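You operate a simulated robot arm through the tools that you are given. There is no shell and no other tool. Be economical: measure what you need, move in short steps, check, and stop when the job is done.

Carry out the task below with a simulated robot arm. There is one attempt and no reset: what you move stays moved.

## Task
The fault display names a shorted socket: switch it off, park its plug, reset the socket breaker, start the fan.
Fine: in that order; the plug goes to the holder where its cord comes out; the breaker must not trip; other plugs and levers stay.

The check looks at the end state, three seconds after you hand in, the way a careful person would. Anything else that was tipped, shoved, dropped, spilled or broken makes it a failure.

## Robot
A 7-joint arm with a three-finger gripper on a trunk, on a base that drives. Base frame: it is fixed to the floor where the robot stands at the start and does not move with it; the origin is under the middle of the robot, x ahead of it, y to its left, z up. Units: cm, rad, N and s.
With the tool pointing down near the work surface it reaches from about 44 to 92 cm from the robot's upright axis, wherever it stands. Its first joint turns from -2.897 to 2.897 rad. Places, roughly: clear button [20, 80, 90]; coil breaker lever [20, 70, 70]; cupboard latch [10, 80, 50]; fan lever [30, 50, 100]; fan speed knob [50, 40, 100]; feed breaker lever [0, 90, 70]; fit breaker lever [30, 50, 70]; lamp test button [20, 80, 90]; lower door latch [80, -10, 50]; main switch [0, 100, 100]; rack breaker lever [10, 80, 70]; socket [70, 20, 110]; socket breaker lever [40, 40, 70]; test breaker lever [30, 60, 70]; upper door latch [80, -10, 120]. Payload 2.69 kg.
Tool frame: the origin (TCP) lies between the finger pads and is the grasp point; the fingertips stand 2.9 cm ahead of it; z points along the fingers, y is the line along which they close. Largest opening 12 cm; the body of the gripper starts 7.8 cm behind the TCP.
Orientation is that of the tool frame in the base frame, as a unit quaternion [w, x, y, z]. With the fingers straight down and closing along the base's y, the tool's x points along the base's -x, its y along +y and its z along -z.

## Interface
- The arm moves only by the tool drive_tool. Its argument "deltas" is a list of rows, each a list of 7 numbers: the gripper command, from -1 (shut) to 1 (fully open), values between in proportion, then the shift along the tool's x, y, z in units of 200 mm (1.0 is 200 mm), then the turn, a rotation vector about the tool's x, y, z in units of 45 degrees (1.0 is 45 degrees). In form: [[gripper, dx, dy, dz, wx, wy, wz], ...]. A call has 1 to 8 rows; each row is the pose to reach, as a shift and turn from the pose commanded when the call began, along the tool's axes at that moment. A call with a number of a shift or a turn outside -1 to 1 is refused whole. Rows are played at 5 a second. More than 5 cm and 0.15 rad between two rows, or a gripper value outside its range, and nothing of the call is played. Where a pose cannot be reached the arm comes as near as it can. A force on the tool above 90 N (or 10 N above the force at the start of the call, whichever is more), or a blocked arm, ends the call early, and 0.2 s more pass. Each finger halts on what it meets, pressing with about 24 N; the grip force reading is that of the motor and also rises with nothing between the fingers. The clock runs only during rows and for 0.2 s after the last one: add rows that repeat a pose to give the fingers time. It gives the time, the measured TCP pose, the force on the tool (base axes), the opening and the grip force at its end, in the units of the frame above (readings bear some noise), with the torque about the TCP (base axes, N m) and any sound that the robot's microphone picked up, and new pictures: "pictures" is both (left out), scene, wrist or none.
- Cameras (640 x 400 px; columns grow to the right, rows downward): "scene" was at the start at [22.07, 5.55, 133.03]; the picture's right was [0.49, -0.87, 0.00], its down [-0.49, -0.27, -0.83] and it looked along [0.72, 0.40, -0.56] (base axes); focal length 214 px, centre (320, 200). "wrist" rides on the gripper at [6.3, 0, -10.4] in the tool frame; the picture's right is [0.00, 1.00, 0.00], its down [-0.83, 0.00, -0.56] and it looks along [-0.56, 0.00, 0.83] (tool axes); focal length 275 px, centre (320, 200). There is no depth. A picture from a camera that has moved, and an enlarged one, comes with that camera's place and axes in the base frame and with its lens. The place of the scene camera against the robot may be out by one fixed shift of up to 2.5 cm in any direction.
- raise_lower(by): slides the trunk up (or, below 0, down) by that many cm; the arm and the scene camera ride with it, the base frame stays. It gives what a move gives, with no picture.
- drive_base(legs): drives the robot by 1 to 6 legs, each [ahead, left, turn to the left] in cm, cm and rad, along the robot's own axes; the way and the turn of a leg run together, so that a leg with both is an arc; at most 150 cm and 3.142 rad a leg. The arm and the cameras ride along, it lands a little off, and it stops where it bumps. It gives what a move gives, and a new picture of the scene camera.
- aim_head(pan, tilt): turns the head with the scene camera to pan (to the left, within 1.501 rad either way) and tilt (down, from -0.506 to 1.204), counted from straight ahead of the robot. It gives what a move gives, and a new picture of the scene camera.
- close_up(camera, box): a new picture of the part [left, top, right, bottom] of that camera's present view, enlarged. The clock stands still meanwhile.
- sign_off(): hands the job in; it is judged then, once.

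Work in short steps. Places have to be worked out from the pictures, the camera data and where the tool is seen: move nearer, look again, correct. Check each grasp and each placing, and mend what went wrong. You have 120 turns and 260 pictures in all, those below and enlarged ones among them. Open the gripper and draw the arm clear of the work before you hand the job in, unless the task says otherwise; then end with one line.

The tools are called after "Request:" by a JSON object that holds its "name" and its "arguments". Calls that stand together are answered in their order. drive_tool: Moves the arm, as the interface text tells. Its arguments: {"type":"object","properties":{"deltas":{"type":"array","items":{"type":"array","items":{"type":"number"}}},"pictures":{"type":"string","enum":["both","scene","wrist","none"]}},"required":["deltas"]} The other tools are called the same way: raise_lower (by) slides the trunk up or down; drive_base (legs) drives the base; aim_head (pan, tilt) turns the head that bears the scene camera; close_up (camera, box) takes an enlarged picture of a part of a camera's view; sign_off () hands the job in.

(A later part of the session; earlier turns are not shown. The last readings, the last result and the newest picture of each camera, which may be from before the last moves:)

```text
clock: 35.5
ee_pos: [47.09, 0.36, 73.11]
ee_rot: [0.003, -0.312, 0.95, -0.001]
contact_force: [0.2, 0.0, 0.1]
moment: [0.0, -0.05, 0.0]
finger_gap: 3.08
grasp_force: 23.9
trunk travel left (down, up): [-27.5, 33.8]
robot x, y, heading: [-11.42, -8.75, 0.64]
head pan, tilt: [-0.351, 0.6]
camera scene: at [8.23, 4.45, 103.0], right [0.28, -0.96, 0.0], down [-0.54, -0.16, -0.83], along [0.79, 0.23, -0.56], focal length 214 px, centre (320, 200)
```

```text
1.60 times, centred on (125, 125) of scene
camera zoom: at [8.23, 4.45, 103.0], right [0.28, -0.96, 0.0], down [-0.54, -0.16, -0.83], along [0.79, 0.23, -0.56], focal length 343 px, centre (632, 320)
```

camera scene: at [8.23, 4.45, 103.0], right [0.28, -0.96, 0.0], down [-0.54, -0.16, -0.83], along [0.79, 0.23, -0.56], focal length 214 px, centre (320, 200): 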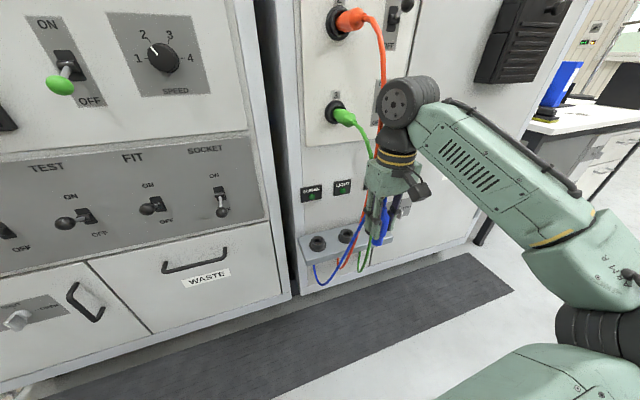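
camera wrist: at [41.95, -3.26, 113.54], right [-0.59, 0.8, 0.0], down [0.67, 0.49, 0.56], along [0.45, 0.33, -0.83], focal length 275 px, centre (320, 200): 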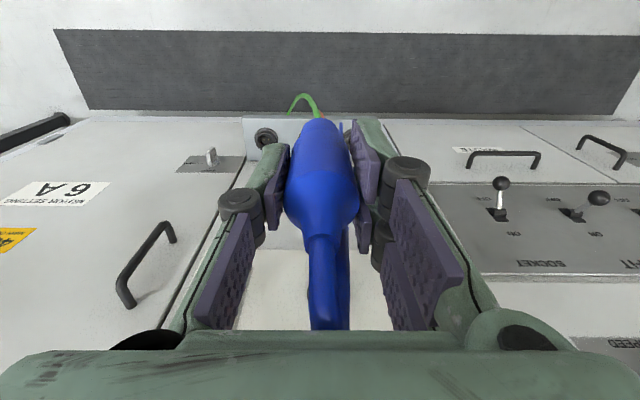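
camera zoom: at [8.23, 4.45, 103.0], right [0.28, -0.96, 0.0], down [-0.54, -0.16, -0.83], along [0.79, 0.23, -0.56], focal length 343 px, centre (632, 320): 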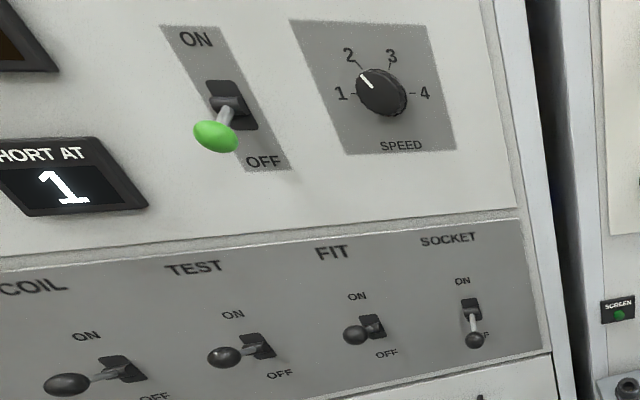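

The view is clear: the shelf is horizontal with vertical holders. Each cord comes out directly under its holder, so blue belongs to the LEFT one (n≈55, lateral≈−20, top z≈57).

The green plug above at lateral −26 limits wrist space, so I move left and yaw the hand 45°, to come in leaning left and back.

Request:
{"name": "drive_tool", "arguments": {"deltas": [[-1, 0, 0.12, 0, 0, 0, 0.13], [-1, 0, 0.25, 0, 0, 0, 0.28], [-1, 0, 0.38, 0, 0, 0, 0.44], [-1, 0, 0.5, 0, 0, 0, 0.6], [-1, 0, 0.62, 0, 0, 0, 0.75], [-1, 0, 0.7, 0, 0, 0, 0.9], [-1, 0, 0.75, 0, 0, 0, 1]], "pictures": "both"}}

```text
clock: 37.1
ee_pos: [38.21, 12.66, 73.18]
ee_rot: [0.001, 0.076, 0.997, 0.002]
contact_force: [-0.7, 0.1, 0.5]
moment: [-0.01, 0.0, 0.0]
finger_gap: 3.03
grasp_force: 23.5
trunk travel left (down, up): [-27.5, 33.8]
robot x, y, heading: [-11.47, -8.41, 0.631]
head pan, tilt: [-0.351, 0.6]
camera scene: at [8.23, 4.44, 103.0], right [0.28, -0.96, 0.0], down [-0.54, -0.16, -0.83], along [0.79, 0.23, -0.56], focal length 214 px, centre (320, 200)
camera wrist: at [31.8, 13.53, 83.52], right [0.15, 0.99, 0.0], down [0.82, -0.12, 0.56], along [0.55, -0.08, -0.83], focal length 275 px, centre (320, 200)
```

scene: 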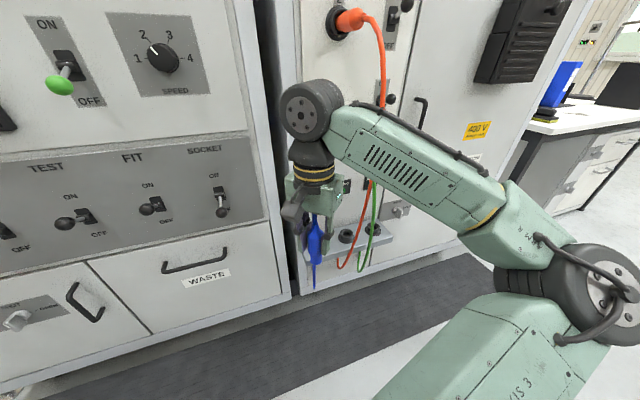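
wrist: 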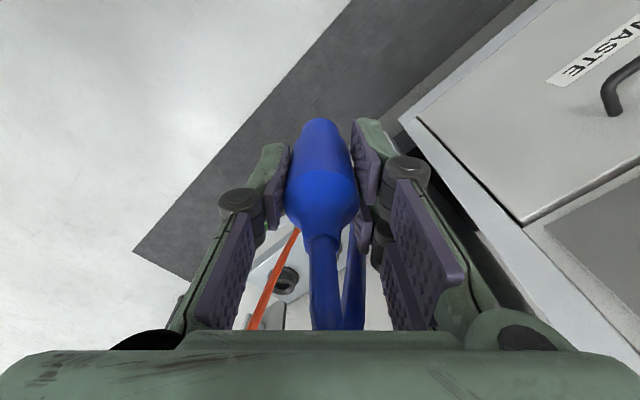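

The left holder is hidden behind the plug in the wrist view, so I'll align with the enlarged scene view.

Request:
{"name": "close_up", "arguments": {"camera": "scene", "box": [270, 160, 430, 300]}}

```text
2.86 times, centred on (350, 230) of scene
camera zoom: at [8.23, 4.44, 103.0], right [0.28, -0.96, 0.0], down [-0.54, -0.16, -0.83], along [0.79, 0.23, -0.56], focal length 613 px, centre (234, 114)
```

zoom: 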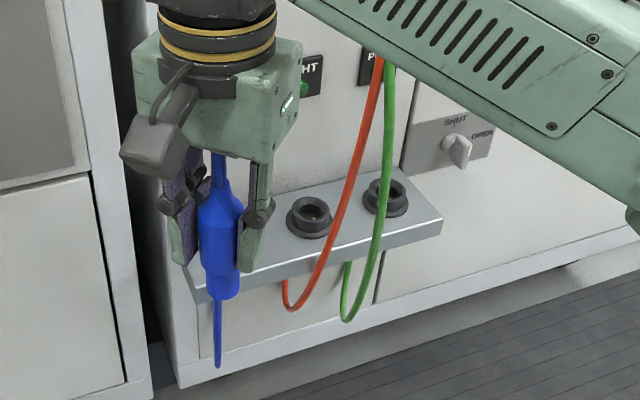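

Using the corrected zoom mapping, the left holder is at about n 54.3, lateral −19. I approach above it at TCP z≈70, leaning the hand 10° to the left and back.

Request:
{"name": "drive_tool", "arguments": {"deltas": [[-1, -0.1, 0.05, 0, 0, -0.06, 0], [-1, -0.22, 0.1, 0, 0, -0.12, 0], [-1, -0.36, 0.16, 0, 0, -0.18, 0], [-1, -0.5, 0.22, 0, 0, -0.222, 0], [-1, -0.63, 0.28, 0.05, 0, -0.222, 0], [-1, -0.745, 0.335, 0.12, 0, -0.222, 0], [-1, -0.745, 0.335, 0.12, 0, -0.222, 0]], "pictures": "wrist"}}

Request:
{"name": "close_up", "arguments": {"camera": "scene", "box": [250, 135, 410, 275]}}

```text
clock: 38.7
ee_pos: [53.97, 16.76, 70.74]
ee_rot: [0.089, 0.075, 0.993, -0.006]
contact_force: [0.0, -0.3, 0.4]
moment: [0.01, -0.01, -0.02]
finger_gap: 3.07
grasp_force: 24.6
trunk travel left (down, up): [-27.5, 33.8]
robot x, y, heading: [-11.29, -8.43, 0.633]
head pan, tilt: [-0.351, 0.6]
camera wrist: at [45.88, 18.01, 79.89], right [0.15, 0.99, 0.0], down [0.71, -0.11, 0.69], along [0.69, -0.1, -0.72], focal length 275 px, centre (320, 200)
```

wrist: 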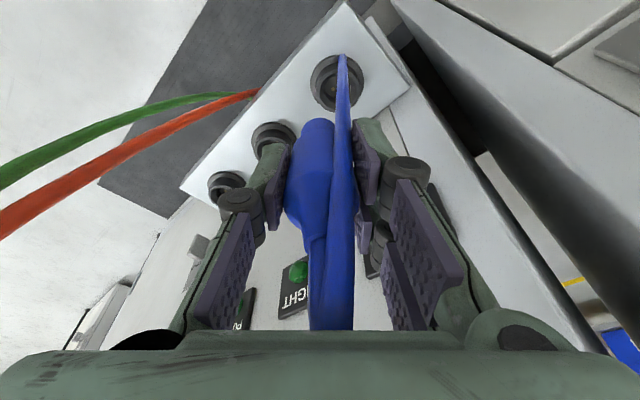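

```text
2.86 times, centred on (330, 205) of scene
camera zoom: at [8.24, 4.45, 102.99], right [0.28, -0.96, 0.0], down [-0.54, -0.16, -0.82], along [0.79, 0.23, -0.57], focal length 613 px, centre (291, 186)
```

zoom: 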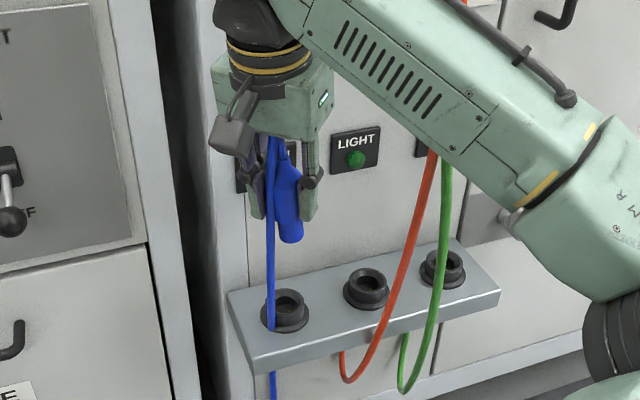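

Good view: the plug nose is above the left holder and about 1.5 cm short in n. I correct and descend 4 cm.

Request:
{"name": "drive_tool", "arguments": {"deltas": [[-1, -0.003, 0.03, 0.1, 0, 0, 0], [-1, -0.007, 0.064, 0.205, 0, 0, 0], [-1, -0.007, 0.064, 0.205, 0, 0, 0]], "pictures": "wrist"}}

Request:
{"name": "close_up", "arguments": {"camera": "scene", "box": [270, 160, 390, 260]}}

Request:
{"name": "close_up", "arguments": {"camera": "wrist", "box": [220, 20, 420, 180]}}

```text
clock: 39.5
ee_pos: [54.92, 17.99, 66.54]
ee_rot: [0.089, 0.075, 0.993, -0.005]
contact_force: [0.3, -0.7, 0.1]
moment: [0.01, 0.02, -0.04]
finger_gap: 3.05
grasp_force: 23.6
trunk travel left (down, up): [-27.5, 33.8]
robot x, y, heading: [-11.47, -8.55, 0.638]
head pan, tilt: [-0.351, 0.6]
camera wrist: at [46.91, 19.24, 75.84], right [0.15, 0.99, 0.0], down [0.71, -0.11, 0.69], along [0.69, -0.1, -0.72], focal length 275 px, centre (320, 200)
```

wrist: 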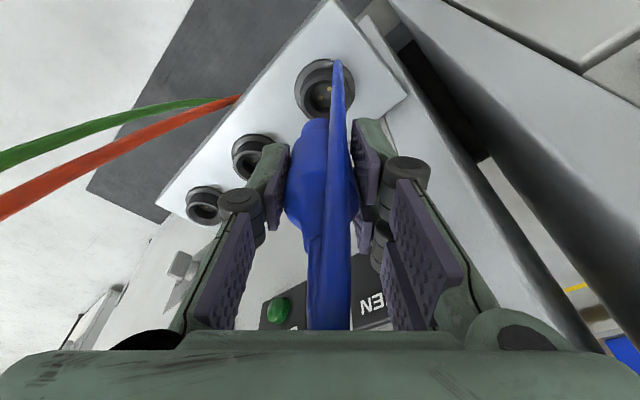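

```text
4.00 times, centred on (330, 210) of scene
camera zoom: at [8.24, 4.45, 102.99], right [0.28, -0.96, 0.0], down [-0.54, -0.16, -0.82], along [0.79, 0.23, -0.57], focal length 858 px, centre (280, 160)
```

zoom: 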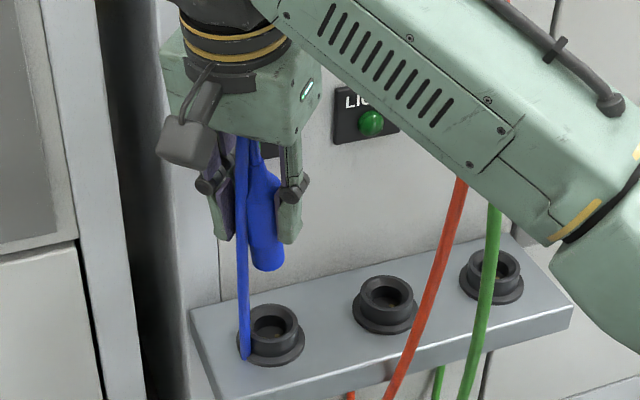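

```text
2.50 times, centred on (320, 100) of wrist
camera zoom: at [46.91, 19.24, 75.84], right [0.15, 0.99, 0.0], down [0.71, -0.11, 0.69], along [0.69, -0.1, -0.72], focal length 688 px, centre (320, 450)
```

zoom: 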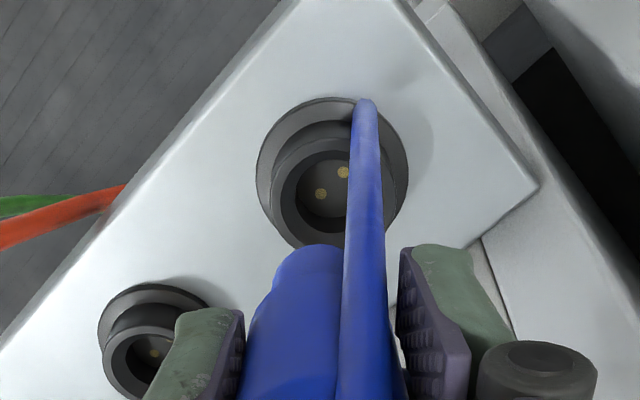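

The holder mouth is open and the cord hangs on the robot side, clear of it. The tip needs about 0.6 cm more n and 0.6 cm to the right, and I descend 3 cm more.

Request:
{"name": "drive_tool", "arguments": {"deltas": [[-1, -0.01, 0, 0.07, 0, 0, 0], [-1, -0.016, 0, 0.155, 0, 0, 0], [-1, -0.016, 0, 0.155, 0, 0, 0]], "pictures": "none"}}

Request:
{"name": "close_up", "arguments": {"camera": "scene", "box": [290, 190, 370, 240]}}

Request:
{"name": "close_up", "arguments": {"camera": "wrist", "box": [220, 20, 420, 180]}}

```text
clock: 40.3
ee_pos: [55.89, 17.92, 63.7]
ee_rot: [0.089, 0.075, 0.993, -0.006]
contact_force: [-0.9, -0.1, -0.4]
moment: [0.0, 0.0, 0.02]
finger_gap: 3.06
grasp_force: 23.7
trunk travel left (down, up): [-27.5, 33.8]
robot x, y, heading: [-11.53, -8.43, 0.641]
head pan, tilt: [-0.351, 0.6]
```

```text
8.00 times, centred on (330, 215) of scene
camera zoom: at [8.24, 4.45, 103.0], right [0.28, -0.96, 0.0], down [-0.54, -0.16, -0.82], along [0.79, 0.23, -0.57], focal length 1716 px, centre (240, 80)
```

zoom: 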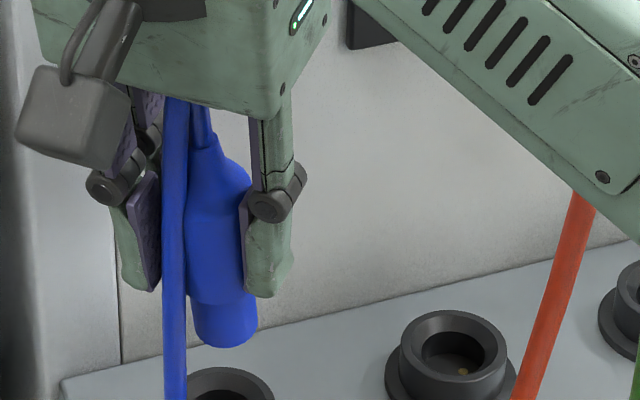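

```text
2.50 times, centred on (320, 100) of wrist
camera zoom: at [47.79, 19.15, 72.82], right [0.15, 0.99, 0.0], down [0.71, -0.11, 0.69], along [0.69, -0.1, -0.72], focal length 688 px, centre (320, 450)
```

zoom: 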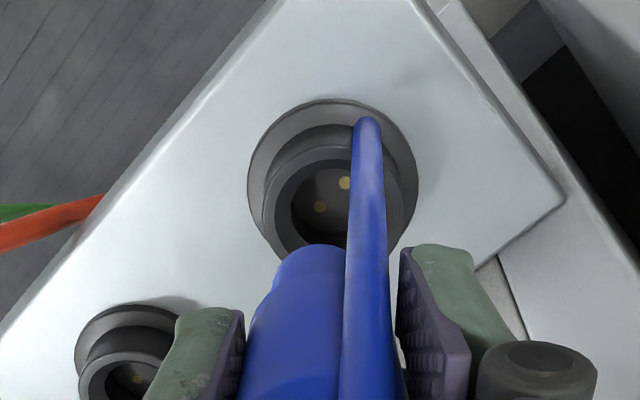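

The scene and wrist views now both agree that the nose (2.4 cm) is over the mouth (about 2.9 cm), whose rim is some 3.7 cm below. I descend in small steps.

Request:
{"name": "drive_tool", "arguments": {"deltas": [[-1, 0.01, 0.007, 0.05, 0, 0, 0], [-1, 0.022, 0.012, 0.1, 0, 0, 0], [-1, 0.032, 0.012, 0.15, 0, 0, 0], [-1, 0.04, 0.012, 0.19, 0, 0, 0], [-1, 0.048, 0.012, 0.23, 0, 0, 0]], "pictures": "none"}}

Request:
{"name": "close_up", "arguments": {"camera": "scene", "box": [290, 200, 370, 250]}}

Request:
{"name": "close_up", "arguments": {"camera": "wrist", "box": [220, 20, 420, 180]}}

```text
clock: 41.5
ee_pos: [55.82, 18.12, 59.22]
ee_rot: [0.09, 0.077, 0.993, -0.006]
contact_force: [0.3, -0.1, -0.6]
moment: [0.0, 0.0, -0.01]
finger_gap: 3.04
grasp_force: 23.9
trunk travel left (down, up): [-27.5, 33.8]
robot x, y, heading: [-11.4, -8.59, 0.634]
head pan, tilt: [-0.351, 0.6]
```

```text
8.00 times, centred on (330, 225) of scene
camera zoom: at [8.23, 4.44, 103.0], right [0.28, -0.96, 0.0], down [-0.54, -0.16, -0.83], along [0.79, 0.23, -0.56], focal length 1716 px, centre (240, 0)
```

zoom: 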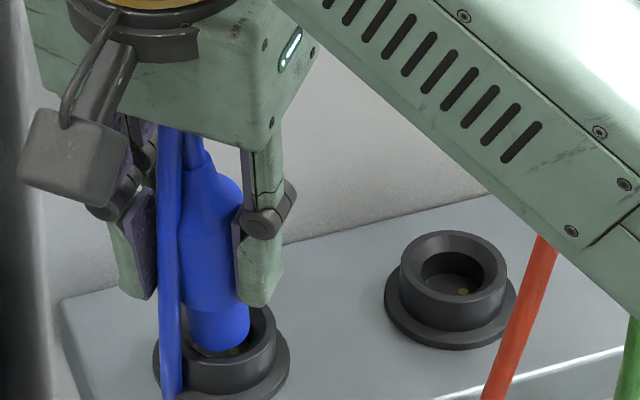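

```text
2.50 times, centred on (320, 100) of wrist
camera zoom: at [47.72, 19.43, 68.33], right [0.15, 0.99, 0.0], down [0.71, -0.11, 0.7], along [0.69, -0.1, -0.72], focal length 688 px, centre (320, 450)
```

zoom: 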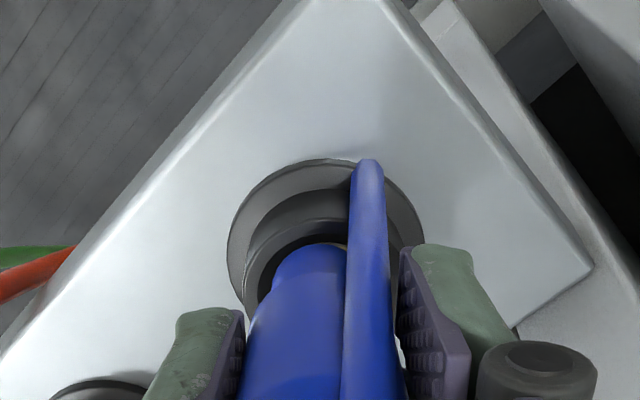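

The nose is at the mouth and centred. I continue down 3 cm, watching the force.

Request:
{"name": "drive_tool", "arguments": {"deltas": [[-1, 0.004, 0, 0.04, 0, 0, 0], [-1, 0.008, 0, 0.08, 0, 0, 0], [-1, 0.012, 0, 0.115, 0, 0, 0], [-1, 0.016, 0, 0.15, 0, 0, 0]], "pictures": "none"}}

Request:
{"name": "close_up", "arguments": {"camera": "scene", "box": [290, 200, 370, 250]}}

Request:
{"name": "close_up", "arguments": {"camera": "wrist", "box": [220, 20, 420, 180]}}

```text
clock: 42.5
ee_pos: [55.96, 18.26, 56.39]
ee_rot: [0.09, 0.074, 0.993, -0.005]
contact_force: [-1.6, 4.0, 21.7]
moment: [0.19, -0.21, 0.01]
finger_gap: 3.11
grasp_force: 23.7
trunk travel left (down, up): [-27.5, 33.8]
robot x, y, heading: [-11.34, -8.29, 0.633]
head pan, tilt: [-0.351, 0.6]
```

```text
8.00 times, centred on (330, 225) of scene
camera zoom: at [8.08, 4.41, 103.06], right [0.28, -0.96, 0.0], down [-0.54, -0.16, -0.83], along [0.79, 0.23, -0.56], focal length 1716 px, centre (240, 0)
```

zoom: 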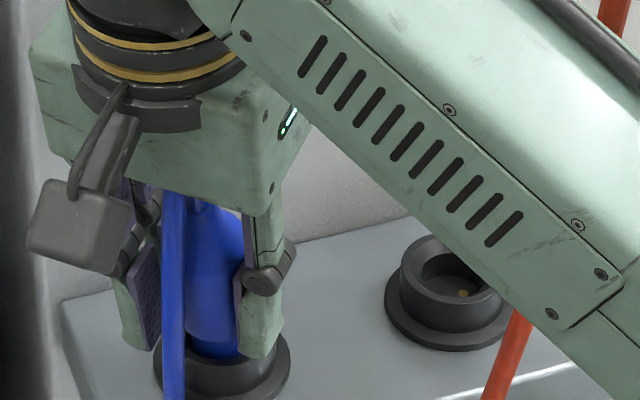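

```text
2.50 times, centred on (320, 100) of wrist
camera zoom: at [47.83, 19.43, 65.5], right [0.14, 0.99, 0.0], down [0.71, -0.11, 0.7], along [0.69, -0.1, -0.72], focal length 688 px, centre (320, 450)
```

zoom: 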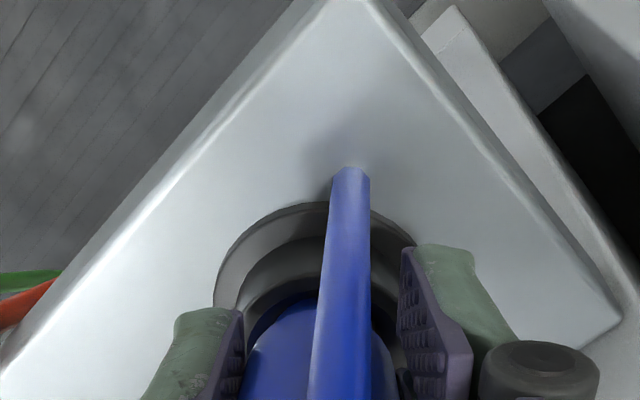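

The plug nose is in and the fingertips have reached the holder rim. I open slightly to see how it sits.

Request:
{"name": "drive_tool", "arguments": {"deltas": [[-0.4, 0, 0, 0, 0, 0, 0], [-0.2, 0, 0, 0, 0, 0, 0], [-0.2, -0.008, 0, -0.03, 0, 0, 0], [-0.2, -0.016, 0, -0.07, 0, 0, 0]], "pictures": "none"}}

Request:
{"name": "close_up", "arguments": {"camera": "scene", "box": [290, 200, 370, 250]}}

Request:
{"name": "close_up", "arguments": {"camera": "wrist", "box": [160, 20, 480, 220]}}

```text
clock: 43.5
ee_pos: [56.11, 18.16, 57.59]
ee_rot: [0.089, 0.076, 0.993, -0.006]
contact_force: [-0.5, -0.5, 0.1]
moment: [-0.02, 0.0, -0.01]
finger_gap: 4.82
grasp_force: 0.2
trunk travel left (down, up): [-27.5, 33.8]
robot x, y, heading: [-10.88, -8.47, 0.63]
head pan, tilt: [-0.351, 0.6]
```

```text
8.00 times, centred on (330, 225) of scene
camera zoom: at [8.23, 4.44, 102.99], right [0.28, -0.96, 0.0], down [-0.54, -0.16, -0.83], along [0.79, 0.23, -0.56], focal length 1716 px, centre (240, 0)
```

zoom: 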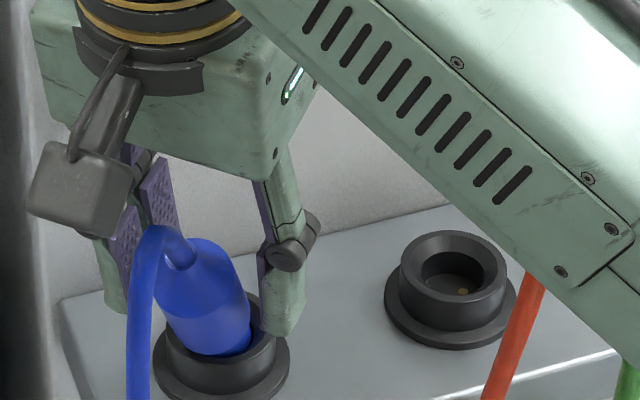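

```text
2.00 times, centred on (320, 120) of wrist
camera zoom: at [48.1, 19.4, 66.74], right [0.15, 0.99, 0.0], down [0.71, -0.11, 0.69], along [0.69, -0.1, -0.72], focal length 551 px, centre (320, 360)
```

zoom: 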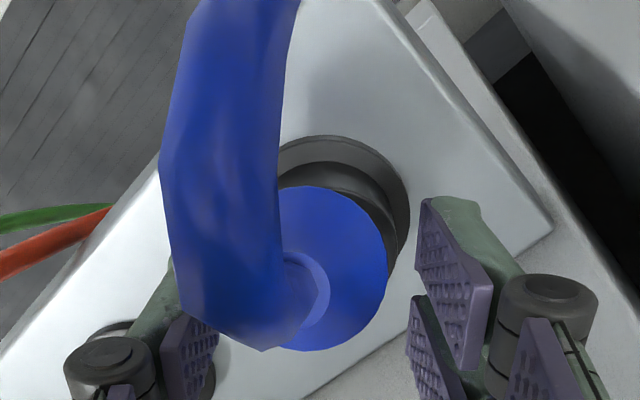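

The nose is in but the cord's droop tilted the plug about 28° toward the robot. I'll regrip it from the robot side with the hand leaning back, right it, then push it home. First I withdraw upward along the tool.

Request:
{"name": "drive_tool", "arguments": {"deltas": [[-0.2, 0, 0, -0.12, 0, 0, 0], [-0.1, 0, 0, -0.3, 0, 0, 0], [0, 0, 0, -0.5, 0, 0, 0], [0, 0.15, 0, -0.6, 0, 0, 0], [0, 0.3, 0, -0.6, 0, 0, 0], [0, 0.5, 0, -0.6, 0, 0, 0]], "pictures": "wrist"}}

Request:
{"name": "close_up", "arguments": {"camera": "scene", "box": [270, 170, 398, 250]}}

```text
clock: 44.9
ee_pos: [44.13, 19.95, 67.75]
ee_rot: [0.09, 0.076, 0.993, -0.006]
contact_force: [0.3, 0.5, 0.1]
moment: [-0.02, 0.02, -0.04]
finger_gap: 6.02
grasp_force: 0.1
trunk travel left (down, up): [-27.5, 33.8]
robot x, y, heading: [-11.41, -8.3, 0.632]
head pan, tilt: [-0.351, 0.6]
camera wrist: at [36.02, 21.18, 76.89], right [0.15, 0.99, 0.0], down [0.71, -0.11, 0.69], along [0.69, -0.1, -0.72], focal length 275 px, centre (320, 200)
```

wrist: 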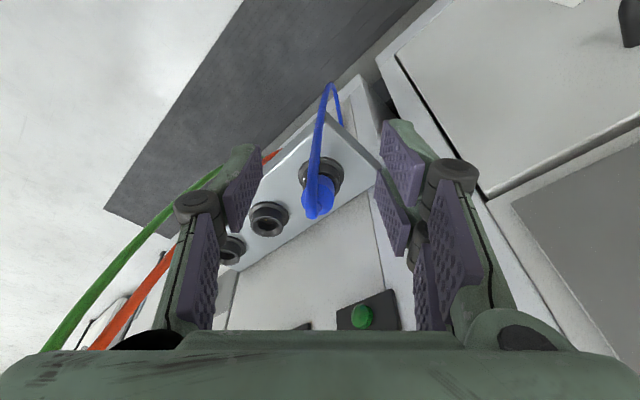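

```text
5.00 times, centred on (334, 210) of scene
camera zoom: at [8.24, 4.44, 103.0], right [0.28, -0.96, 0.0], down [-0.54, -0.16, -0.83], along [0.79, 0.23, -0.56], focal length 1072 px, centre (250, 150)
```

zoom: 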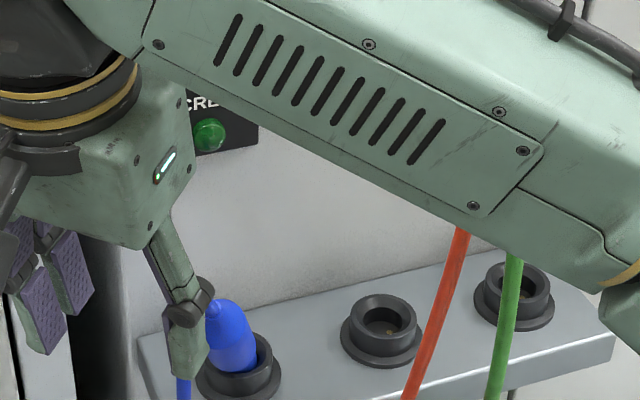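

The plug leans about 22° left and back, matching my hand's lean direction. I increase the hand's lean to about 50° at a standoff from the plug body.

Request:
{"name": "drive_tool", "arguments": {"deltas": [[0, -0.01, 0, 0.02, 0, -0.15, 0], [0, -0.02, 0, 0.05, 0, -0.3, 0], [0, -0.03, -0.005, 0.07, 0, -0.45, 0], [0, -0.04, -0.005, 0.1, 0, -0.6, 0], [0, -0.05, -0.01, 0.12, 0, -0.75, 0], [0, -0.062, -0.01, 0.15, 0, -0.889, 0], [0, -0.062, -0.01, 0.15, 0, -0.889, 0]], "pictures": "wrist"}}

Request:
{"name": "close_up", "arguments": {"camera": "scene", "box": [254, 170, 382, 250]}}

```text
clock: 46.5
ee_pos: [45.98, 19.42, 64.7]
ee_rot: [0.424, 0.07, 0.902, -0.032]
contact_force: [0.9, 0.2, -0.2]
moment: [0.01, -0.02, -0.02]
finger_gap: 5.98
grasp_force: 0.0
trunk travel left (down, up): [-27.5, 33.8]
robot x, y, heading: [-11.28, -8.88, 0.634]
head pan, tilt: [-0.351, 0.6]
camera wrist: at [33.96, 21.37, 66.65], right [0.15, 0.99, 0.0], down [0.1, -0.01, 0.99], along [0.98, -0.15, -0.1], focal length 275 px, centre (320, 200)
```

wrist: 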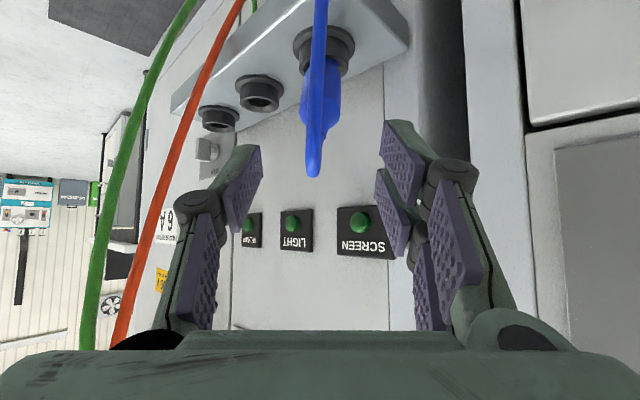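

```text
5.00 times, centred on (318, 210) of scene
camera zoom: at [8.23, 4.44, 103.0], right [0.28, -0.96, 0.0], down [-0.54, -0.16, -0.83], along [0.79, 0.23, -0.56], focal length 1072 px, centre (330, 150)
```

zoom: 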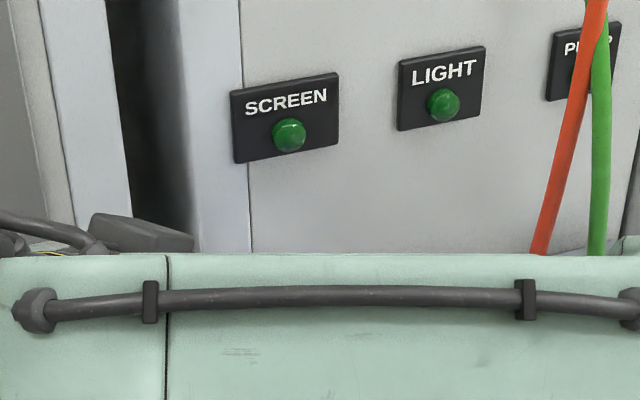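

The plug body is centred in line with the tool about 12 cm ahead. I advance 10.6 cm and close on it.

Request:
{"name": "drive_tool", "arguments": {"deltas": [[0, 0, -0.005, 0.18, 0, 0, 0], [0, 0, -0.005, 0.36, 0, 0, 0], [0, 0, -0.005, 0.53, 0, 0, 0], [-0.5, 0, -0.005, 0.53, 0, 0, 0], [-1, 0, -0.005, 0.53, 0, 0, 0], [-1, 0, -0.005, 0.53, 0, 0, 0], [-1, 0, -0.005, 0.53, 0, 0, 0]], "pictures": "both"}}

```text
clock: 48.1
ee_pos: [53.98, 18.32, 57.92]
ee_rot: [0.424, 0.069, 0.903, -0.03]
contact_force: [6.3, 7.6, -0.1]
moment: [0.5, -0.42, 0.23]
finger_gap: 3.18
grasp_force: 23.6
trunk travel left (down, up): [-27.5, 33.8]
robot x, y, heading: [-11.31, -8.94, 0.634]
head pan, tilt: [-0.351, 0.6]
camera scene: at [8.24, 4.47, 102.99], right [0.28, -0.96, 0.0], down [-0.54, -0.16, -0.82], along [0.79, 0.23, -0.57], focal length 214 px, centre (320, 200)
camera wrist: at [41.99, 20.09, 59.86], right [0.15, 0.99, 0.0], down [0.1, -0.02, 0.99], along [0.98, -0.15, -0.1], focal length 275 px, centre (320, 200)
```

scene: 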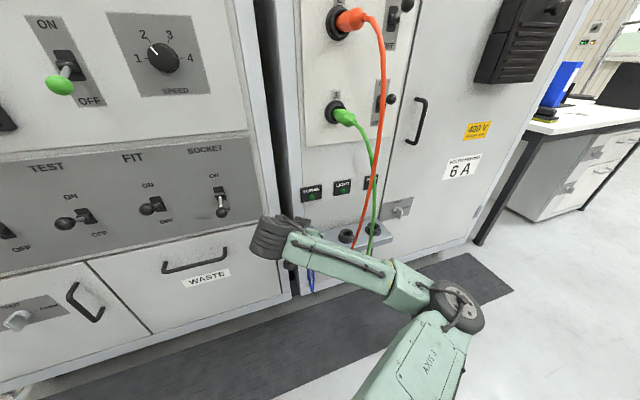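
wrist: 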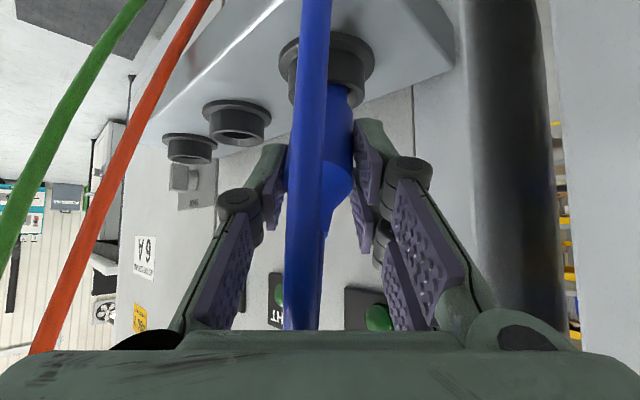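

It is gripped at 3.2 cm. I now rotate the hand 25° forward about the hole to set the plug upright.

Request:
{"name": "drive_tool", "arguments": {"deltas": [[-1, -0.018, 0, 0.018, 0, 0.11, 0], [-1, -0.036, 0.001, 0.036, 0, 0.22, 0], [-1, -0.055, 0.002, 0.053, 0, 0.33, 0], [-1, -0.074, 0.003, 0.07, 0, 0.44, 0], [-1, -0.092, 0.004, 0.087, 0, 0.55, 0], [-1, -0.092, 0.004, 0.087, 0, 0.55, 0]], "pictures": "both"}}

Request:
{"name": "close_up", "arguments": {"camera": "wrist", "box": [220, 20, 420, 220]}}

```text
clock: 49.5
ee_pos: [56.58, 17.91, 58.43]
ee_rot: [0.22, 0.074, 0.973, -0.014]
contact_force: [5.8, 10.3, 15.8]
moment: [0.78, -0.45, 0.13]
finger_gap: 3.1
grasp_force: 24.4
trunk travel left (down, up): [-27.5, 33.8]
robot x, y, heading: [-11.37, -8.43, 0.634]
head pan, tilt: [-0.351, 0.6]
camera scene: at [8.16, 4.43, 103.02], right [0.28, -0.96, 0.0], down [-0.54, -0.16, -0.83], along [0.79, 0.23, -0.56], focal length 214 px, centre (320, 200)
camera wrist: at [46.35, 19.45, 65.16], right [0.15, 0.99, 0.0], down [0.5, -0.08, 0.86], along [0.85, -0.13, -0.51], focal length 275 px, centre (320, 200)
```

scene: 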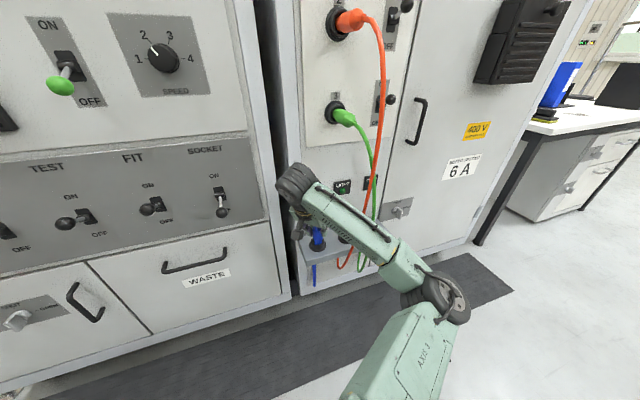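
wrist: 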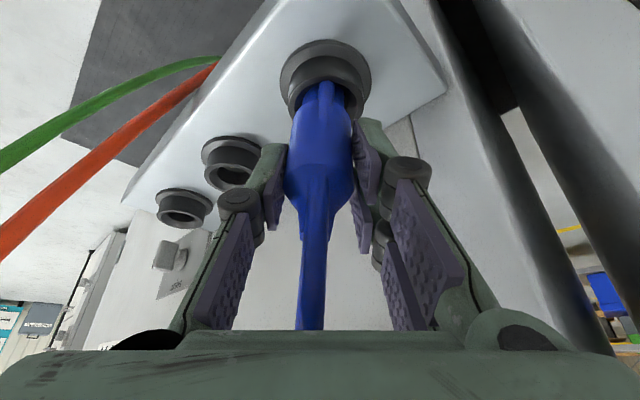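

```text
2.00 times, centred on (320, 120) of wrist
camera zoom: at [46.35, 19.45, 65.16], right [0.15, 0.99, 0.0], down [0.5, -0.08, 0.86], along [0.85, -0.13, -0.51], focal length 551 px, centre (320, 360)
```

zoom: 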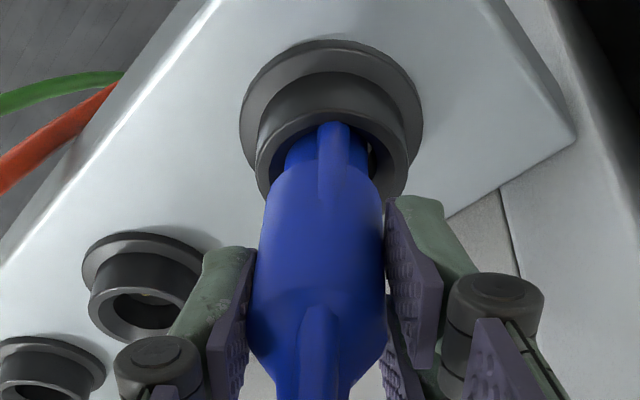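

The plug is upright with its nose in the mouth. Side forces suggest moving about 0.3 cm to the left, so I do that and push down 1.5 cm.

Request:
{"name": "drive_tool", "arguments": {"deltas": [[-1, 0.0, 0.015, 0.0, 0, 0, 0], [-1, 0.01, 0.015, 0.022, 0, 0, 0], [-1, 0.02, 0.015, 0.044, 0, 0, 0], [-1, 0.03, 0.015, 0.066, 0, 0, 0]], "pictures": "none"}}

Request:
{"name": "close_up", "arguments": {"camera": "wrist", "box": [220, 20, 420, 220]}}

Request:
{"name": "close_up", "arguments": {"camera": "scene", "box": [270, 180, 398, 260]}}

```text
clock: 50.5
ee_pos: [56.46, 18.12, 57.01]
ee_rot: [0.221, 0.075, 0.972, -0.016]
contact_force: [-1.2, 0.0, 20.1]
moment: [-0.02, -0.01, -0.04]
finger_gap: 3.1
grasp_force: 24.3
trunk travel left (down, up): [-27.5, 33.8]
robot x, y, heading: [-11.81, -8.78, 0.632]
head pan, tilt: [-0.351, 0.6]
```

```text
2.00 times, centred on (320, 120) of wrist
camera zoom: at [46.38, 19.67, 63.75], right [0.15, 0.99, 0.0], down [0.5, -0.08, 0.86], along [0.85, -0.13, -0.51], focal length 551 px, centre (320, 360)
```

zoom: 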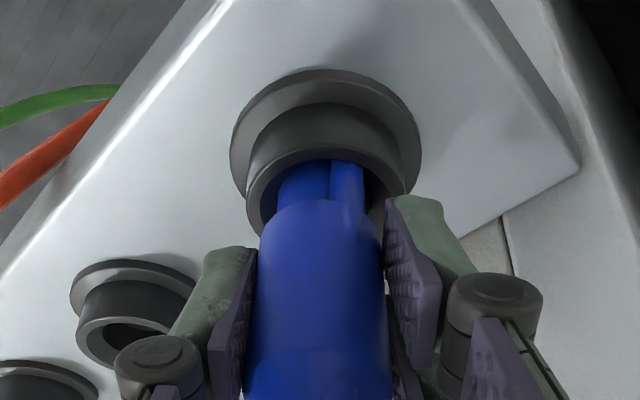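

```text
5.00 times, centred on (334, 220) of scene
camera zoom: at [8.12, 4.4, 103.04], right [0.28, -0.96, 0.0], down [-0.54, -0.16, -0.83], along [0.79, 0.23, -0.56], focal length 1072 px, centre (250, 100)
```

zoom: 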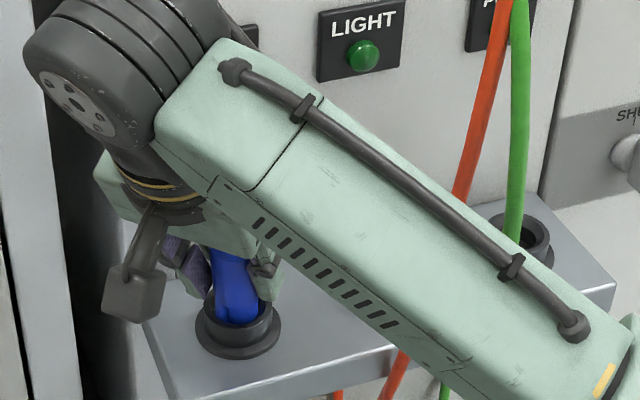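

The plug went deeper, but the fingertips are again at the rim. I open a little, move up 2 cm, regrip and push on.

Request:
{"name": "drive_tool", "arguments": {"deltas": [[-0.35, 0, 0, 0, 0, 0, 0], [-0.35, -0.02, 0, -0.045, 0, 0, 0], [-0.35, -0.042, 0, -0.09, 0, 0, 0], [-1, -0.042, 0, -0.09, 0, 0, 0], [-1, -0.042, 0, -0.09, 0, 0, 0], [-1, -0.042, 0, -0.09, 0, 0, 0]], "pictures": "wrist"}}

Request:
{"name": "close_up", "arguments": {"camera": "scene", "box": [270, 180, 398, 260]}}

```text
clock: 51.9
ee_pos: [56.57, 18.15, 58.91]
ee_rot: [0.22, 0.076, 0.972, -0.016]
contact_force: [-1.1, -0.7, -0.5]
moment: [-0.05, 0.14, 0.0]
finger_gap: 3.06
grasp_force: 24.3
trunk travel left (down, up): [-27.5, 33.8]
robot x, y, heading: [-11.48, -8.72, 0.638]
head pan, tilt: [-0.351, 0.6]
camera wrist: at [46.36, 19.65, 65.6], right [0.15, 0.99, 0.0], down [0.51, -0.08, 0.86], along [0.85, -0.13, -0.51], focal length 275 px, centre (320, 200)
```

wrist: 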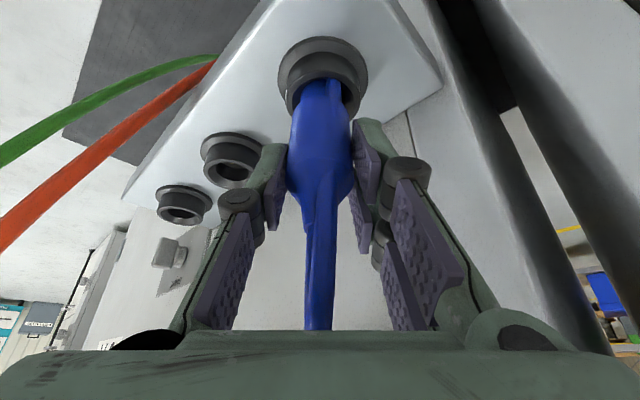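

```text
5.00 times, centred on (334, 220) of scene
camera zoom: at [8.23, 4.44, 103.0], right [0.28, -0.96, 0.0], down [-0.54, -0.16, -0.83], along [0.79, 0.23, -0.56], focal length 1072 px, centre (250, 100)
```

zoom: 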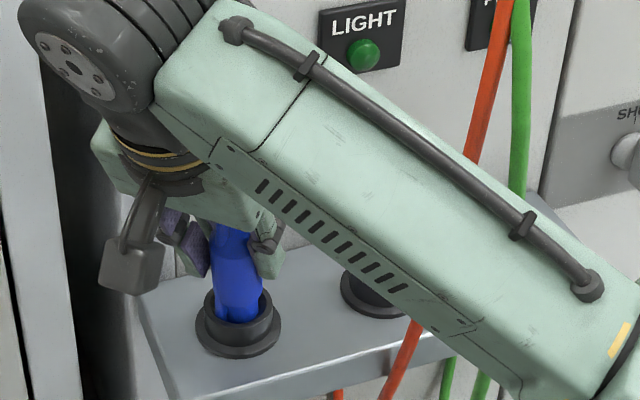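

I zoom in to identify the strip beside the nose, in case the cord is trapped in the mouth.

Request:
{"name": "close_up", "arguments": {"camera": "scene", "box": [300, 220, 340, 245]}}

Request:
{"name": "close_up", "arguments": {"camera": "wrist", "box": [260, 30, 380, 130]}}

```text
16.00 times, centred on (320, 232) of scene
camera zoom: at [8.23, 4.44, 103.0], right [0.28, -0.96, 0.0], down [-0.54, -0.16, -0.83], along [0.79, 0.23, -0.56], focal length 3432 px, centre (320, -320)
```

zoom: 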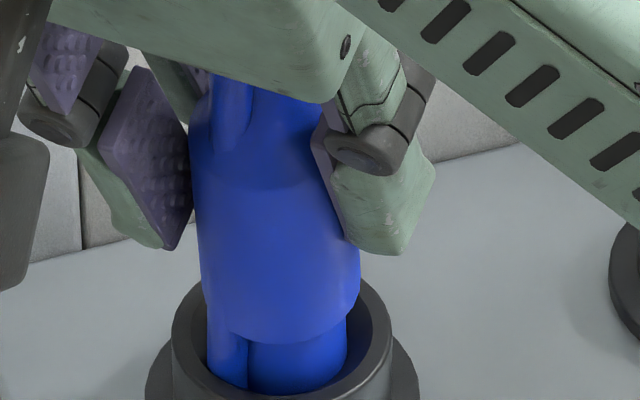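

```text
4.00 times, centred on (320, 80) of wrist
camera zoom: at [46.36, 19.65, 65.6], right [0.15, 0.99, 0.0], down [0.51, -0.08, 0.86], along [0.85, -0.13, -0.51], focal length 1101 px, centre (320, 680)
```

zoom: 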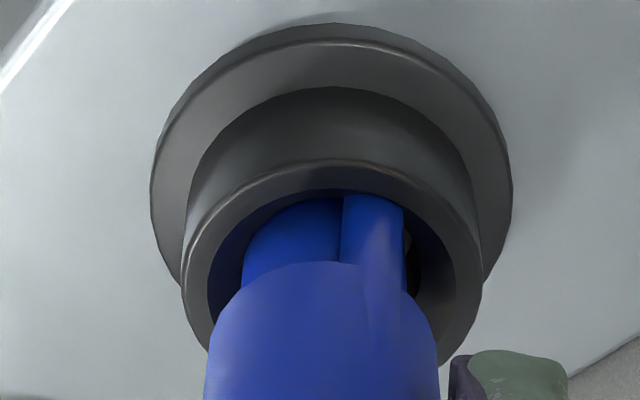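

The strip is just the cord, which the simulation lets pass through. The mouth is wide enough for the body, so I push straight down about 2 cm.

Request:
{"name": "drive_tool", "arguments": {"deltas": [[-1, 0.01, 0, 0.022, 0, 0, 0], [-1, 0.02, 0, 0.044, 0, 0, 0], [-1, 0.03, 0, 0.066, 0, 0, 0], [-1, 0.042, 0, 0.09, 0, 0, 0]], "pictures": "none"}}

Request:
{"name": "close_up", "arguments": {"camera": "scene", "box": [300, 220, 340, 245]}}

Request:
{"name": "close_up", "arguments": {"camera": "wrist", "box": [260, 30, 380, 130]}}

```text
clock: 52.9
ee_pos: [56.54, 18.12, 57.25]
ee_rot: [0.221, 0.075, 0.972, -0.016]
contact_force: [0.5, -0.5, 21.7]
moment: [-0.04, -0.1, 0.01]
finger_gap: 3.11
grasp_force: 23.7
trunk travel left (down, up): [-27.5, 33.8]
robot x, y, heading: [-11.76, -8.75, 0.635]
head pan, tilt: [-0.351, 0.6]
```

```text
16.00 times, centred on (320, 232) of scene
camera zoom: at [8.12, 4.39, 103.05], right [0.28, -0.96, 0.0], down [-0.54, -0.16, -0.83], along [0.79, 0.23, -0.56], focal length 3432 px, centre (320, -320)
```

zoom: 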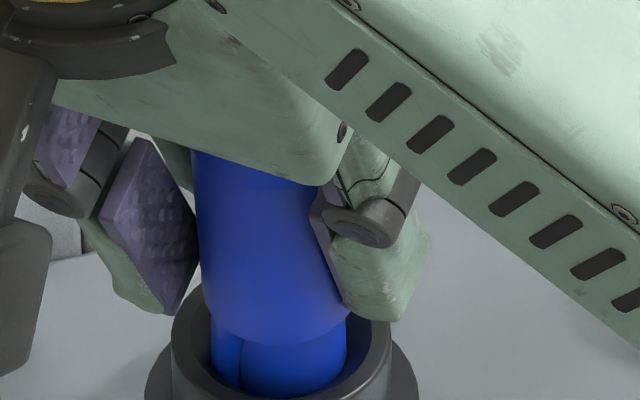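

```text
4.00 times, centred on (320, 80) of wrist
camera zoom: at [46.36, 19.68, 63.84], right [0.15, 0.99, 0.0], down [0.5, -0.08, 0.86], along [0.85, -0.13, -0.51], focal length 1101 px, centre (320, 680)
```

zoom: 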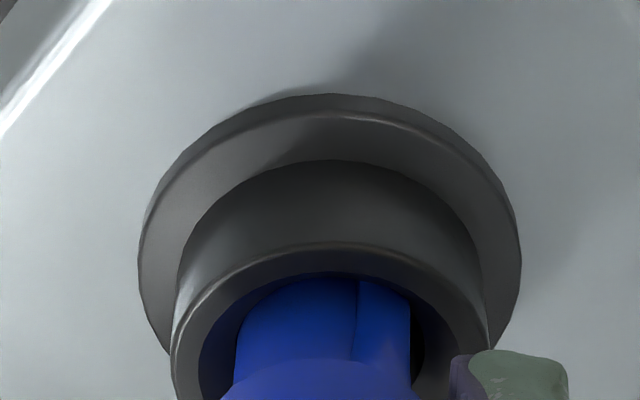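

The plug didn't go lower at 21 N; the grip slipped instead. To see whether it is already seated, I compare with the green plug in its socket.

Request:
{"name": "close_up", "arguments": {"camera": "scene", "box": [315, 90, 379, 130]}}

```text
10.00 times, centred on (347, 110) of scene
camera zoom: at [8.12, 4.39, 103.05], right [0.28, -0.96, 0.0], down [-0.54, -0.16, -0.83], along [0.79, 0.23, -0.56], focal length 2145 px, centre (50, 1100)
```

zoom: 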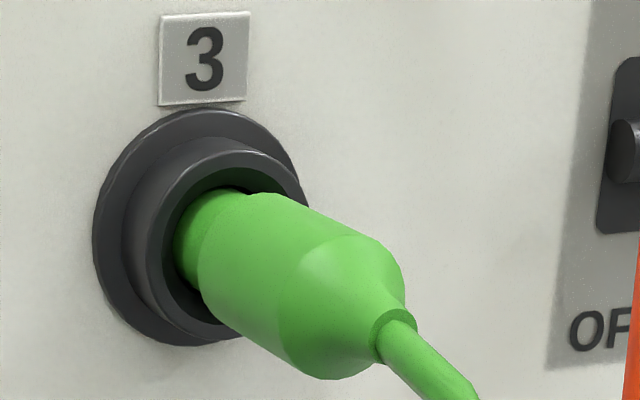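

The green plug sits with its shoulder at the rim plane, just like the blue one now, so blue is seated. I release and withdraw.

Request:
{"name": "drive_tool", "arguments": {"deltas": [[-0.5, 0, 0, 0, 0, 0, 0], [-0.2, 0, 0, 0, 0, 0, 0], [0, 0, 0, 0, 0, 0, 0], [0, 0, 0, -0.15, 0, 0, 0], [0, 0, 0, -0.35, 0, 0, 0], [0, 0, 0, -0.55, 0, 0, 0], [0, 0.1, 0, -0.75, 0, 0, 0], [0, 0.3, 0, -0.8, 0, 0, 0]], "pictures": "wrist"}}

Request:
{"name": "close_up", "arguments": {"camera": "scene", "box": [270, 190, 366, 250]}}

```text
clock: 54.7
ee_pos: [44.38, 20.07, 68.67]
ee_rot: [0.22, 0.075, 0.973, -0.015]
contact_force: [-0.1, -0.1, -0.7]
moment: [0.02, 0.02, -0.02]
finger_gap: 6.02
grasp_force: 0.0
trunk travel left (down, up): [-27.5, 33.8]
robot x, y, heading: [-11.86, -8.84, 0.638]
head pan, tilt: [-0.351, 0.6]
camera wrist: at [34.15, 21.62, 75.4], right [0.15, 0.99, 0.0], down [0.51, -0.08, 0.86], along [0.85, -0.13, -0.51], focal length 275 px, centre (320, 200)
```

wrist: 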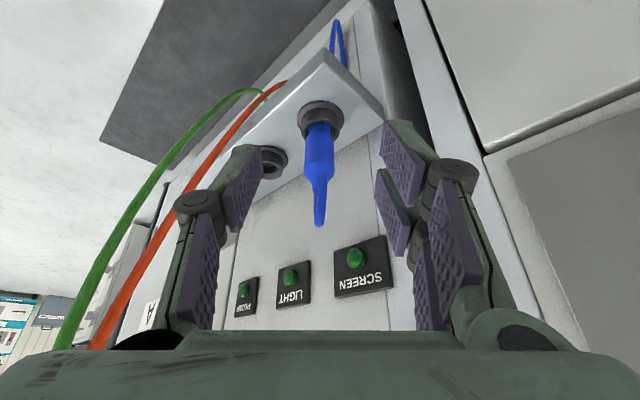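

```text
6.67 times, centred on (318, 220) of scene
camera zoom: at [8.23, 4.44, 103.0], right [0.28, -0.96, 0.0], down [-0.54, -0.16, -0.83], along [0.79, 0.23, -0.56], focal length 1430 px, centre (333, 67)
```

zoom: 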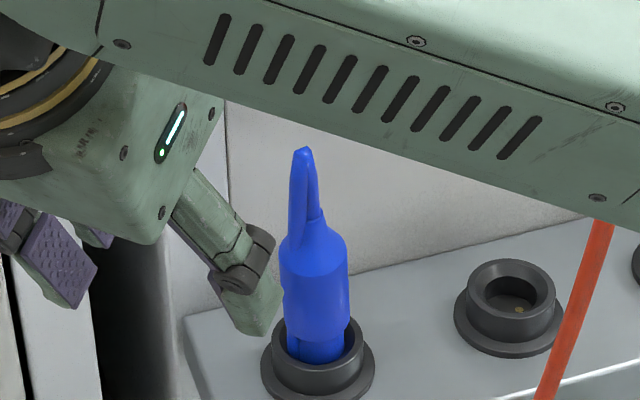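

The plug stands upright and seated in the left holder. Next is the socket breaker: I turn the hand to face the wall while moving left and up.

Request:
{"name": "drive_tool", "arguments": {"deltas": [[0, 0.07, 0.1, -0.09, -0.089, -0.137, -0.057], [0, 0.15, 0.21, -0.18, -0.178, -0.273, -0.113], [0, 0.22, 0.32, -0.27, -0.266, -0.41, -0.17], [0, 0.3, 0.43, -0.36, -0.355, -0.546, -0.226], [0, 0.375, 0.53, -0.45, -0.444, -0.683, -0.283]], "pictures": "none"}}

Request:
{"name": "drive_tool", "arguments": {"deltas": [[0, 0, 0, 0, -0.089, -0.137, -0.057], [0, 0, 0, 0, -0.178, -0.273, -0.113], [0, 0, 0, 0, -0.266, -0.41, -0.17], [0, 0, 0, 0, -0.355, -0.546, -0.226], [0, 0, 0, 0, -0.444, -0.683, -0.283]], "pictures": "both"}}

```text
clock: 55.9
ee_pos: [35.63, 31.93, 73.75]
ee_rot: [0.476, -0.077, 0.87, 0.108]
contact_force: [0.4, 0.6, 0.1]
moment: [0.04, 0.01, 0.06]
finger_gap: 6.0
grasp_force: 0.1
trunk travel left (down, up): [-27.5, 33.8]
robot x, y, heading: [-11.6, -8.55, 0.637]
head pan, tilt: [-0.351, 0.6]
```

```text
clock: 57.1
ee_pos: [40.42, 40.88, 76.35]
ee_rot: [0.675, -0.222, 0.668, 0.22]
contact_force: [-0.2, -0.2, 0.4]
moment: [-0.06, 0.03, -0.01]
finger_gap: 6.0
grasp_force: 0.0
out of reach, approached as far as the arm can: row 1, 2, 3, 4, 5
trunk travel left (down, up): [-27.5, 33.8]
robot x, y, heading: [-11.42, -8.4, 0.635]
head pan, tilt: [-0.351, 0.6]
camera scene: at [8.22, 4.44, 103.0], right [0.28, -0.96, 0.0], down [-0.54, -0.16, -0.83], along [0.79, 0.23, -0.56], focal length 214 px, centre (320, 200)
camera wrist: at [32.08, 34.85, 69.99], right [-0.59, 0.81, -0.01], down [-0.46, -0.33, 0.83], along [0.66, 0.49, 0.56], focal length 275 px, centre (320, 200)
```

scene: 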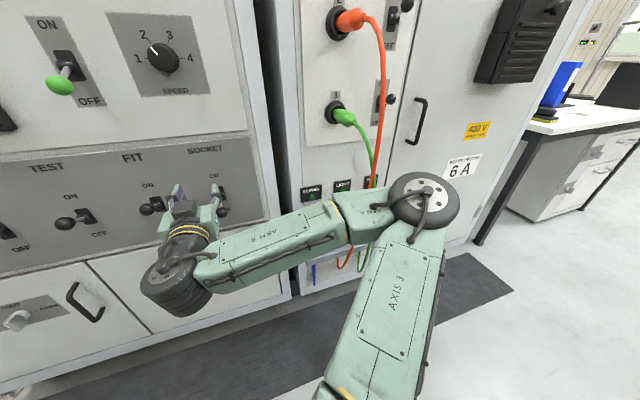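
wrist: 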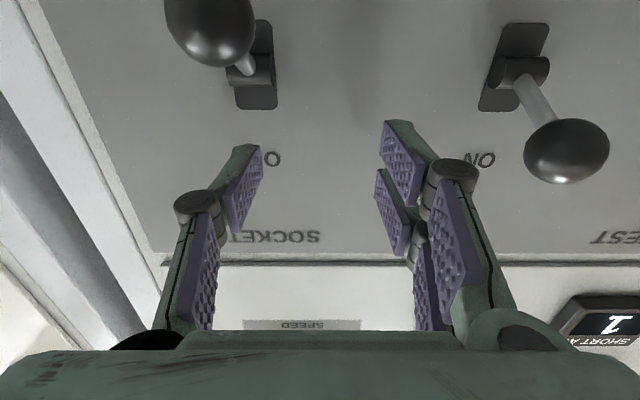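

Reach limits drew the hand forward to n≈57, but it is contact-free between the SOCKET and FIT knobs. SOCKET's knob is fully down (lateral 5.6, z 70.3), which is OFF/tripped.

I close the fingers, shift left into the gap, then go below the knob level.

Request:
{"name": "drive_tool", "arguments": {"deltas": [[-0.3, 0, 0.05, -0.02, 0, 0, 0], [-1, 0, 0.12, -0.05, 0, 0, 0], [-1, 0, 0.16, -0.06, 0, 0, 0], [-1, 0, 0.16, -0.06, 0, 0, 0], [-1, 0, 0.16, -0.06, 0, 0, 0], [-1, 0, 0.16, -0.06, 0, 0, 0]], "pictures": "wrist"}}

```text
clock: 58.5
ee_pos: [37.61, 42.69, 76.45]
ee_rot: [0.675, -0.221, 0.669, 0.22]
contact_force: [-0.3, -0.7, -0.3]
moment: [0.04, 0.02, 0.02]
finger_gap: 0.01
grasp_force: 24.0
trunk travel left (down, up): [-27.5, 33.8]
robot x, y, heading: [-11.6, -7.83, 0.634]
head pan, tilt: [-0.351, 0.6]
camera wrist: at [29.23, 36.72, 70.2], right [-0.59, 0.81, -0.01], down [-0.46, -0.33, 0.83], along [0.66, 0.49, 0.56], focal length 275 px, centre (320, 200)
```

wrist: 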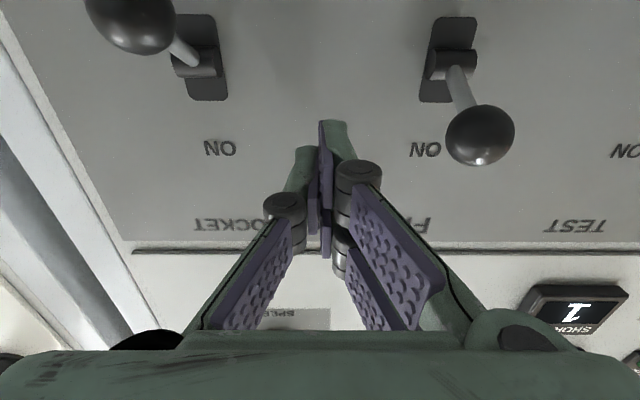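

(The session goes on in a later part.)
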